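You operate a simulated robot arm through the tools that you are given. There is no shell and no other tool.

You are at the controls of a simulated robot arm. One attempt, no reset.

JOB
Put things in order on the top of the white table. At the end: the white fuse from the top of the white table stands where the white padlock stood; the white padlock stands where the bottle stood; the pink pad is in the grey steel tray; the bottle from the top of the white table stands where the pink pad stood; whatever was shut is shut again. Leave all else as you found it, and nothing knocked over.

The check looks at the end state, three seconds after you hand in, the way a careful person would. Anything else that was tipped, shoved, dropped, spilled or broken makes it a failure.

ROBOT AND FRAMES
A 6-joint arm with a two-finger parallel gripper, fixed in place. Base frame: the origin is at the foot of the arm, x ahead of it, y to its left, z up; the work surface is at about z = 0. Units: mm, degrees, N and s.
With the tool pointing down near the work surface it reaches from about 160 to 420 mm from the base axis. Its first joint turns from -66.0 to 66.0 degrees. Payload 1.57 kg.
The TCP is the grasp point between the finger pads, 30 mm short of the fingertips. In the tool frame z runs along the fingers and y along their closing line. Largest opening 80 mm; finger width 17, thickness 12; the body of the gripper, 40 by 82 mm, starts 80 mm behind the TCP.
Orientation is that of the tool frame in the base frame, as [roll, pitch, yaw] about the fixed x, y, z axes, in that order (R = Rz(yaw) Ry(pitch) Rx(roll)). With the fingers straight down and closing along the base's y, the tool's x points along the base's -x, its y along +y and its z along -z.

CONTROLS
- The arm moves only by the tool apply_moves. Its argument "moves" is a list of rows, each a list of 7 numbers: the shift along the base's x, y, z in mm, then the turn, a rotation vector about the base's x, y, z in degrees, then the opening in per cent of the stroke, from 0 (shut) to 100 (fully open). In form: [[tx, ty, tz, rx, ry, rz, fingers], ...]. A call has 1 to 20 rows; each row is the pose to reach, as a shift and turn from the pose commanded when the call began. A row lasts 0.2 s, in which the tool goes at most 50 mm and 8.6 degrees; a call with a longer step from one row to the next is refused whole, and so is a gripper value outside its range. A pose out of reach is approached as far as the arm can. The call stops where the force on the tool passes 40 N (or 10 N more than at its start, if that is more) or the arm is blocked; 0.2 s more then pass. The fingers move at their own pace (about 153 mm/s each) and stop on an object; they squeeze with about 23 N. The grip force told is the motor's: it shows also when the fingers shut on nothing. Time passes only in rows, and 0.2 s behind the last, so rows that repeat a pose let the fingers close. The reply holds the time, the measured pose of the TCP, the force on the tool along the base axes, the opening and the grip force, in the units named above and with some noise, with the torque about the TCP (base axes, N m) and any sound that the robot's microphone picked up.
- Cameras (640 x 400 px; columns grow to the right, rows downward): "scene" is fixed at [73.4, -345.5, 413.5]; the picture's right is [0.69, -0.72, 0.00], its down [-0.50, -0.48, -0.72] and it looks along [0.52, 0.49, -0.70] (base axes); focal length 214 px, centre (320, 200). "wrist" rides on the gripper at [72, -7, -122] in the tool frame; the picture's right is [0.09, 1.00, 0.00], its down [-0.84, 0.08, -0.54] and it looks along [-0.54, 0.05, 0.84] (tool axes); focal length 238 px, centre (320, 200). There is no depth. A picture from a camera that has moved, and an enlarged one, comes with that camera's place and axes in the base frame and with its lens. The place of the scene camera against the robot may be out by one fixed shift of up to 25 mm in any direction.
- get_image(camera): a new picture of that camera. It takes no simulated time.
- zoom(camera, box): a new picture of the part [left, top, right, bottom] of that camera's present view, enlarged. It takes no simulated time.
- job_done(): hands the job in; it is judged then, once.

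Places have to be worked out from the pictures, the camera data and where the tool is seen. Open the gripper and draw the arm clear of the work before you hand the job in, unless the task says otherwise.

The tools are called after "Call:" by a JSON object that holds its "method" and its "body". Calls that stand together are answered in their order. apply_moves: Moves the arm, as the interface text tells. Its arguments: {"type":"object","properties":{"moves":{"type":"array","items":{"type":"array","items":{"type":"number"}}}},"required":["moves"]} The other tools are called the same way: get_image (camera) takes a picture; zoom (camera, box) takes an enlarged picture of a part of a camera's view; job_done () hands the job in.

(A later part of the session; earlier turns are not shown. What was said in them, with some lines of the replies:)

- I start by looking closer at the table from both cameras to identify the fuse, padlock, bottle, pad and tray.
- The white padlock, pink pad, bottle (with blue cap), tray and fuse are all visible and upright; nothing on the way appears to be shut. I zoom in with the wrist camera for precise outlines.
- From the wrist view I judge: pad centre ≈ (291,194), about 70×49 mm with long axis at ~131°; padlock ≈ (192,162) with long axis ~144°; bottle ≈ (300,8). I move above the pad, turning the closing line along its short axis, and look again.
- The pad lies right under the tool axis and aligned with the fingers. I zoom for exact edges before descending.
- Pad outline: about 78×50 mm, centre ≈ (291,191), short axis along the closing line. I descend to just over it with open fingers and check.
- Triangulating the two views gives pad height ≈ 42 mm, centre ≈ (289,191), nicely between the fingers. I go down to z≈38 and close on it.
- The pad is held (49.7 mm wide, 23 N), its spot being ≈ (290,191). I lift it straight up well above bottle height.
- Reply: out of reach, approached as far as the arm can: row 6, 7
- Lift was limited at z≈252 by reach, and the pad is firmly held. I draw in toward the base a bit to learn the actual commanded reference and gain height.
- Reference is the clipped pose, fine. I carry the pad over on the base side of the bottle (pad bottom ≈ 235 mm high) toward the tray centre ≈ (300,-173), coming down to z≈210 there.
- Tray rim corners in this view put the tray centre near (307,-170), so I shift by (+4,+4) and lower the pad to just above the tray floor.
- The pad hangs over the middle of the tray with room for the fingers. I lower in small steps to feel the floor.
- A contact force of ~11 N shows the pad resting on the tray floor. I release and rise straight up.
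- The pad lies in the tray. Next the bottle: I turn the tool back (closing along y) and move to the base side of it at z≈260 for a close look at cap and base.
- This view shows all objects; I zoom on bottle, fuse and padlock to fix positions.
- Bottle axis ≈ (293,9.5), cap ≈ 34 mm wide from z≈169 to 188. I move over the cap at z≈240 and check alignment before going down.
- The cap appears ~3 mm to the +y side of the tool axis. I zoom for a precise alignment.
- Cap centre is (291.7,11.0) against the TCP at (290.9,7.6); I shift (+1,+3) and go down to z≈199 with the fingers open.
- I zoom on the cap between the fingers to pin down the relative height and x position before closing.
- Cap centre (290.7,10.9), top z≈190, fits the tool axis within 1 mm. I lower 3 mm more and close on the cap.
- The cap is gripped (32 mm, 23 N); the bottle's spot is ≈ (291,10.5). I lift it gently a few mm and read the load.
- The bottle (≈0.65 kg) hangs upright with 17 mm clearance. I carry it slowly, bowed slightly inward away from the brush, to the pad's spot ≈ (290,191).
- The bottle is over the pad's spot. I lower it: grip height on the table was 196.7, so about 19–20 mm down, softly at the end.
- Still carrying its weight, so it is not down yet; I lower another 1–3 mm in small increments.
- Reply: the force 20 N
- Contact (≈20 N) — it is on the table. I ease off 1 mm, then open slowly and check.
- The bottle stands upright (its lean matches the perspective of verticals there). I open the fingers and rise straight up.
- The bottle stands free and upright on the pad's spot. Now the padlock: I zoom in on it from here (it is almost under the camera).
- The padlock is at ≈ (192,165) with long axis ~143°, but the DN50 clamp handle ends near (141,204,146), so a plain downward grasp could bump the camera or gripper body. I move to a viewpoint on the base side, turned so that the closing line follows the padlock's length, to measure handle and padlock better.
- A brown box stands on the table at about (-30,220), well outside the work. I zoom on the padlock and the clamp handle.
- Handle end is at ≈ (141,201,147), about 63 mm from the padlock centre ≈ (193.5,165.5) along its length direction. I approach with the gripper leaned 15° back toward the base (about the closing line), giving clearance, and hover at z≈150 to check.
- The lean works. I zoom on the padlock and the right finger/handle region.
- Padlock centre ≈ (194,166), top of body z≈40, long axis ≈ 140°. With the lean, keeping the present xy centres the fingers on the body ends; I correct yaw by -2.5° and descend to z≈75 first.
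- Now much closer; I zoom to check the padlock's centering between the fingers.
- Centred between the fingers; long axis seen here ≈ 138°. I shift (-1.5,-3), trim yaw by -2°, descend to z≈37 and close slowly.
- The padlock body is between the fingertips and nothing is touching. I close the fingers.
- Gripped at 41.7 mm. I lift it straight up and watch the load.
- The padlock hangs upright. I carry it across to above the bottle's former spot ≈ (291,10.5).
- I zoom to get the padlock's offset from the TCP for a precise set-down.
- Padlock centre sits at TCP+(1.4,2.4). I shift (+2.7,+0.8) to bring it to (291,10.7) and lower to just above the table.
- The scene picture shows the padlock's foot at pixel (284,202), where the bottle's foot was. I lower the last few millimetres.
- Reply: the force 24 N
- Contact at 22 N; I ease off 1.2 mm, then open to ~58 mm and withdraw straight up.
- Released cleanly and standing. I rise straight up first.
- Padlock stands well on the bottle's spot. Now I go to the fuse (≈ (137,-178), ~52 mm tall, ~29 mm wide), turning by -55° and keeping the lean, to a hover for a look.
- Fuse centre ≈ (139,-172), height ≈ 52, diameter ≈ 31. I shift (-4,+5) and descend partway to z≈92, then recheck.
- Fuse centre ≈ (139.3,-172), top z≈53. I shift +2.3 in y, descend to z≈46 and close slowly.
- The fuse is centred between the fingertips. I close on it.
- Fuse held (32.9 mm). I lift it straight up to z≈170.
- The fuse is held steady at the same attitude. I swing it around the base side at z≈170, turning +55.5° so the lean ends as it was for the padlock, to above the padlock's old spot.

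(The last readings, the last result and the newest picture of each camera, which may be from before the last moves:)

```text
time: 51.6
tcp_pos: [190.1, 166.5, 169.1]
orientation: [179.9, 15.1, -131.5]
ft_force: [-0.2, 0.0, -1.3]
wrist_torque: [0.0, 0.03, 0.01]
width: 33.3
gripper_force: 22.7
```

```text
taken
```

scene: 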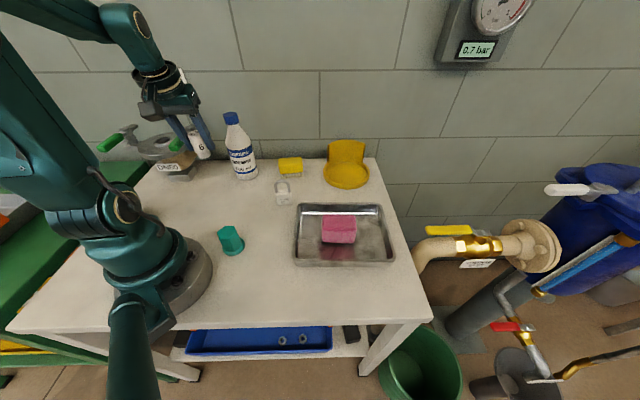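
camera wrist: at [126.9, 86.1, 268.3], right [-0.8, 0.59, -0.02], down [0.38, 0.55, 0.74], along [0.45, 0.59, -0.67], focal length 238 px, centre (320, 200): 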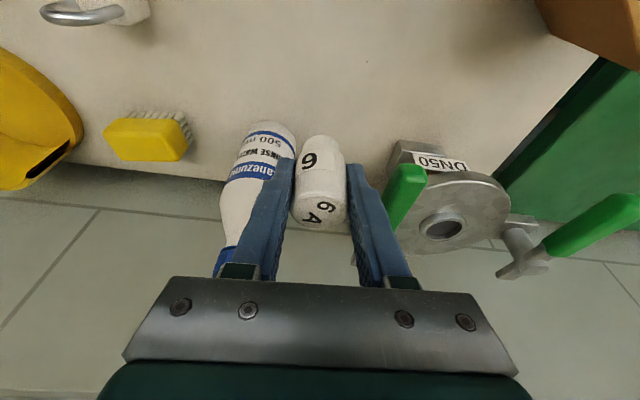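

Over the spot. I shift (+1.4,-3) so the fuse centre comes to (193.7,166), and descend to z≈60, then check pictures.

Call:
{"method": "apply_moves", "body": {"moves": [[1.4, -3, -25, 0, 0, 0, 0], [1.4, -3, -55, 0, 0, 0, 0], [1.4, -3, -85, 0, 0, 0, 0], [1.4, -3, -108, 0, 0, 0, 0], [1.4, -3, -108, 0, 0, 0, 0]]}}

Call:
{"method": "get_image", "body": {"camera": "wrist"}}

Call:
{"method": "zoom", "body": {"camera": "scene", "box": [140, 100, 260, 210]}}

```text
time: 52.8
tcp_pos: [193.8, 162.4, 62.3]
orientation: [179.9, 15.0, -131.4]
ft_force: [0.4, 0.1, -0.3]
wrist_torque: [-0.01, 0.03, 0.03]
width: 33.0
gripper_force: 23.3
```

```text
taken
camera wrist: at [130.8, 82.2, 161.7], right [-0.8, 0.59, -0.02], down [0.39, 0.55, 0.74], along [0.45, 0.59, -0.67], focal length 238 px, centre (320, 200)
```

wrist: 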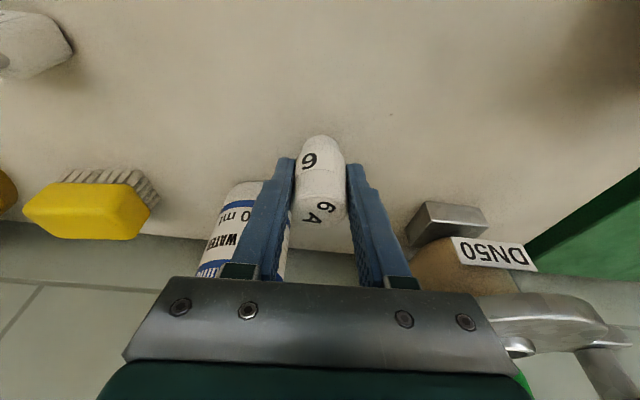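

```text
3.64 times, centred on (200, 155) of scene
camera zoom: at [73.4, -345.5, 413.5], right [0.69, -0.72, 0.0], down [-0.5, -0.48, -0.72], along [0.52, 0.49, -0.7], focal length 780 px, centre (756, 364)
```

zoom: 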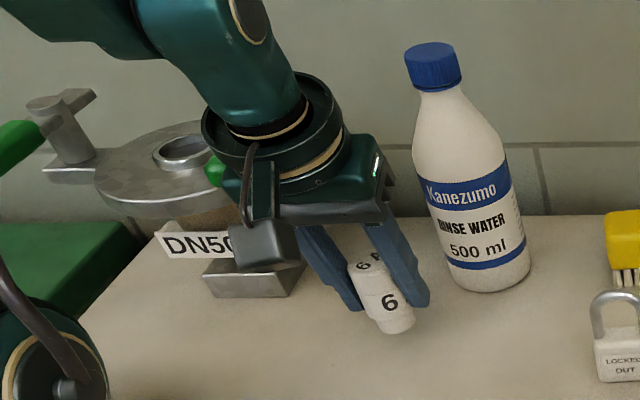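

The fuse looks upright over the spot; readings average (193.2,162), so I trim (-2,+1) and lower to just above the table.

Call:
{"method": "apply_moves", "body": {"moves": [[-2, 1, -8, 0, 0, 0, 0], [-2, 1, -14, 0, 0, 0, 0], [-2, 1, -16, 0, 0, 0, 0], [-2, 1, -16, 0, 0, 0, 0]]}}

Call:
{"method": "zoom", "body": {"camera": "scene", "box": [140, 100, 260, 210]}}

```text
time: 53.8
tcp_pos: [191.4, 161.1, 47.0]
orientation: [-180.0, 15.0, -131.5]
ft_force: [0.4, -0.1, -0.4]
wrist_torque: [-0.02, 0.0, 0.0]
width: 32.9
gripper_force: 23.4
```

```text
3.64 times, centred on (200, 155) of scene
camera zoom: at [73.4, -345.5, 413.5], right [0.69, -0.72, 0.0], down [-0.5, -0.48, -0.72], along [0.52, 0.49, -0.7], focal length 780 px, centre (756, 364)
```

zoom: 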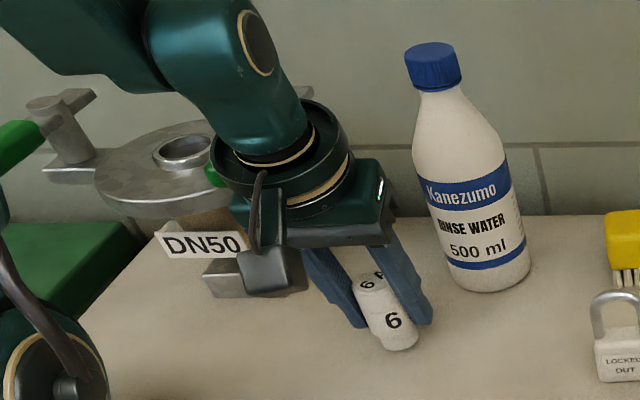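

The fuse's foot is at the same scene pixel as the padlock's foot was. I lower in small steps until contact.

Call:
{"method": "apply_moves", "body": {"moves": [[0, 1, -1, 0, 0, 0, 0], [0, 1, -2, 0, 0, 0, 0], [0, 1, -2, 0, 0, 0, 0]]}}

```text
time: 54.6
tcp_pos: [191.2, 164.1, 44.2]
orientation: [180.0, 15.2, -131.7]
ft_force: [0.4, -0.1, -0.4]
wrist_torque: [0.02, 0.0, -0.04]
width: 33.1
gripper_force: 23.1
```

Call:
{"method": "apply_moves", "body": {"moves": [[0, 0, -0.7, 0, 0, 0, 0], [0, 0, -1.4, 0, 0, 0, 0], [0, 0, -1.4, 0, 0, 0, 0]]}}

```text
time: 55.4
tcp_pos: [192.3, 163.3, 42.2]
orientation: [-180.0, 15.2, -131.5]
ft_force: [-6.7, -0.5, 20.9]
wrist_torque: [-0.02, 0.28, 0.02]
width: 33.0
gripper_force: 23.0
```

Contact at 21 N. I ease off 1 mm and open the fingers gradually.

Call:
{"method": "apply_moves", "body": {"moves": [[0, 0, 1, 0, 0, 0, 0], [0, 0, 1, 0, 0, 0, 45], [0, 0, 1, 0, 0, 0, 55], [0, 0, 1, 0, 0, 0, 72], [0, 0, 1, 0, 0, 0, 72]]}}

Call:
{"method": "get_image", "body": {"camera": "wrist"}}

Call:
{"method": "zoom", "body": {"camera": "scene", "box": [140, 100, 260, 210]}}

```text
time: 56.6
tcp_pos: [191.0, 162.1, 43.8]
orientation: [179.9, 15.1, -131.6]
ft_force: [-0.1, 0.3, -0.6]
wrist_torque: [0.01, -0.04, 0.02]
width: 57.4
gripper_force: 0.2
```

```text
taken
camera wrist: at [127.9, 83.1, 142.9], right [-0.8, 0.59, -0.02], down [0.38, 0.55, 0.74], along [0.45, 0.59, -0.67], focal length 238 px, centre (320, 200)
```

wrist: 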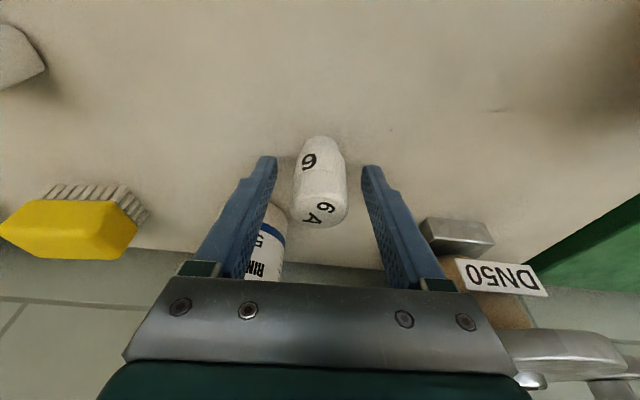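

```text
3.64 times, centred on (200, 155) of scene
camera zoom: at [73.4, -345.5, 413.5], right [0.69, -0.72, 0.0], down [-0.5, -0.48, -0.72], along [0.52, 0.49, -0.7], focal length 780 px, centre (756, 364)
```

zoom: 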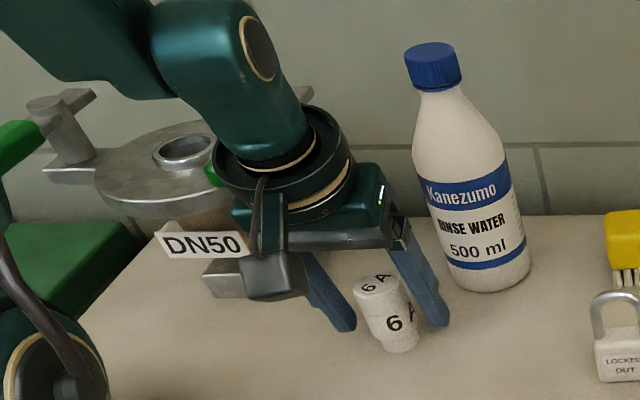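

The fuse stands free and upright. I rise straight up, then draw back toward the base and check everything.

Call:
{"method": "apply_moves", "body": {"moves": [[0, 0, 8, 0, 0, 0, 72], [0, 0, 35, 0, 0, 0, 72], [0, 0, 70, 0, 0, 0, 72], [0, 0, 105, 0, 0, 0, 72], [0, 0, 140, 0, 0, 0, 72], [0, 0, 165, 0, 0, 0, 72], [0, 0, 165, 0, 0, 0, 72]]}}

Call:
{"method": "get_image", "body": {"camera": "wrist"}}

Call:
{"method": "get_image", "body": {"camera": "scene"}}

```text
time: 58.2
tcp_pos: [188.8, 163.6, 209.7]
orientation: [179.9, 15.1, -131.6]
ft_force: [-0.1, 0.4, 0.7]
wrist_torque: [0.05, 0.02, -0.01]
width: 57.6
gripper_force: 0.2
```

```text
taken
camera wrist: at [126.3, 83.6, 309.1], right [-0.8, 0.59, -0.02], down [0.38, 0.55, 0.74], along [0.45, 0.59, -0.67], focal length 238 px, centre (320, 200)
```

wrist: 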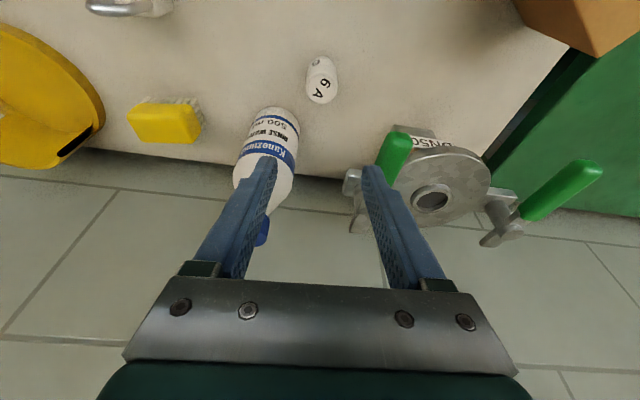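

```text
taken
```

scene: 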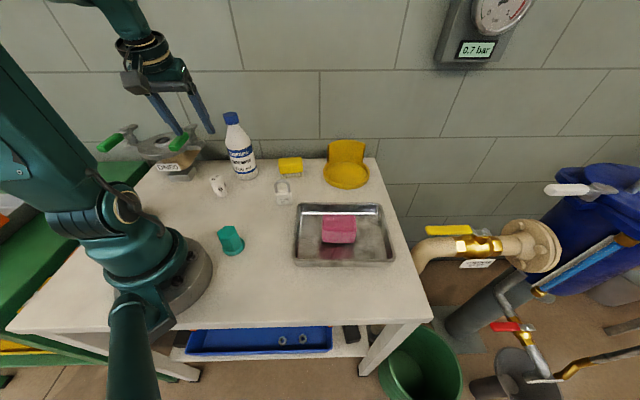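

All four items look right. I withdraw the arm toward the middle, upright and high, with the gripper open, and do a final inspection.

Call:
{"method": "apply_moves", "body": {"moves": [[5, -25, 15, 0, 0, 0, 72], [12, -55, 30, -5.6, 5, 0, 100], [20, -85, 42, -11.2, 9.9, 0, 100], [28, -115, 45, -11.2, 9.9, 0, 100], [30, -125, 45, -11.2, 9.9, 0, 100], [30, -125, 45, -11.2, 9.9, 0, 100]]}}

Call:
{"method": "get_image", "body": {"camera": "wrist"}}

Call:
{"method": "get_image", "body": {"camera": "scene"}}

Call:
{"method": "zoom", "body": {"camera": "scene", "box": [140, 100, 400, 280]}}

```text
time: 59.6
tcp_pos: [219.6, 41.0, 252.9]
orientation: [179.9, 0.1, -131.4]
ft_force: [-0.2, -0.3, -0.2]
wrist_torque: [0.01, -0.02, -0.03]
width: 80.0
gripper_force: 0.0
```

```text
taken
camera wrist: at [176.3, -18.1, 374.8], right [-0.81, 0.59, 0.0], down [0.5, 0.68, 0.54], along [0.32, 0.44, -0.84], focal length 238 px, centre (320, 200)
```

wrist: 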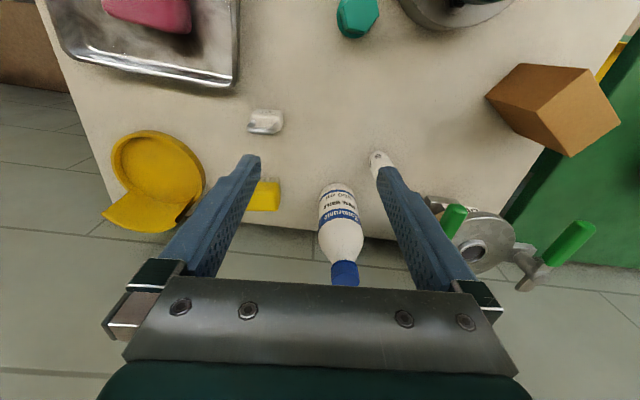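

```text
taken
```

scene: 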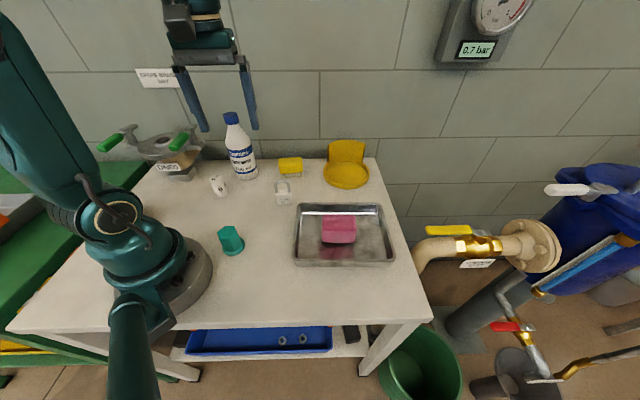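

```text
2.22 times, centred on (270, 190) of scene
camera zoom: at [73.4, -345.5, 413.5], right [0.69, -0.72, 0.0], down [-0.5, -0.48, -0.72], along [0.52, 0.49, -0.7], focal length 477 px, centre (431, 222)
```

zoom: 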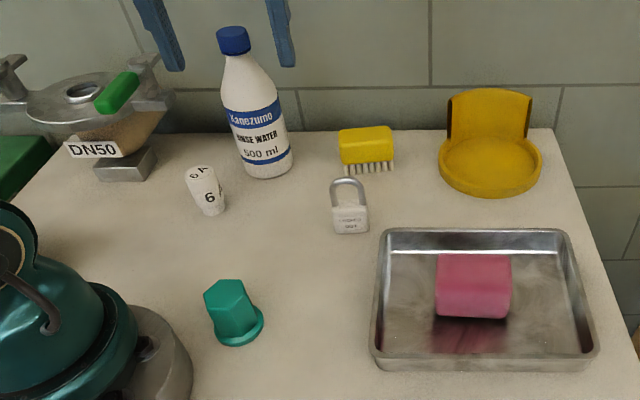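

The final check shows the fuse on the padlock's old spot, the padlock on the bottle's spot, the bottle on the pad's spot and the pad in the tray. All stand upright, the other items have not moved, nothing needed opening, and the arm is clear with the gripper open. I hand in.

Call:
{"method": "job_done", "body": {}}

```text
The job is handed in.
```

The table is arranged as asked, and I've handed the job in. I haven't seen the result of the check.

| Item | Where it is now | How it compares |
|---|---|---|
| Pink pad | In the middle of the grey steel tray | Lying flat on the tray floor |
| Bottle | Where the pink pad stood | Upright; its foot shows within about a pixel of where the pad's was |
| White padlock | Where the bottle stood | Upright; its foot shows within about a pixel of where the bottle's was |
| White fuse | Where the padlock stood | Upright; its foot shows within about a pixel of where the padlock's was |

- **Other objects:** the brush, the yellow holder, the green hex piece, the tray and the clamp all looked undisturbed in the last pictures. I compared only the brush closely with the first picture, and it had not moved.
- **Shut things:** I opened nothing along the way, so nothing needed shutting again.
- **Padlock and fuse:** I picked both up and set both down with the gripper leaned 15°, to stay clear of the clamp handle next to the padlock's spot. I felt no contact with the handle.
- **Arm:** it is drawn up clear of the table with the gripper open.
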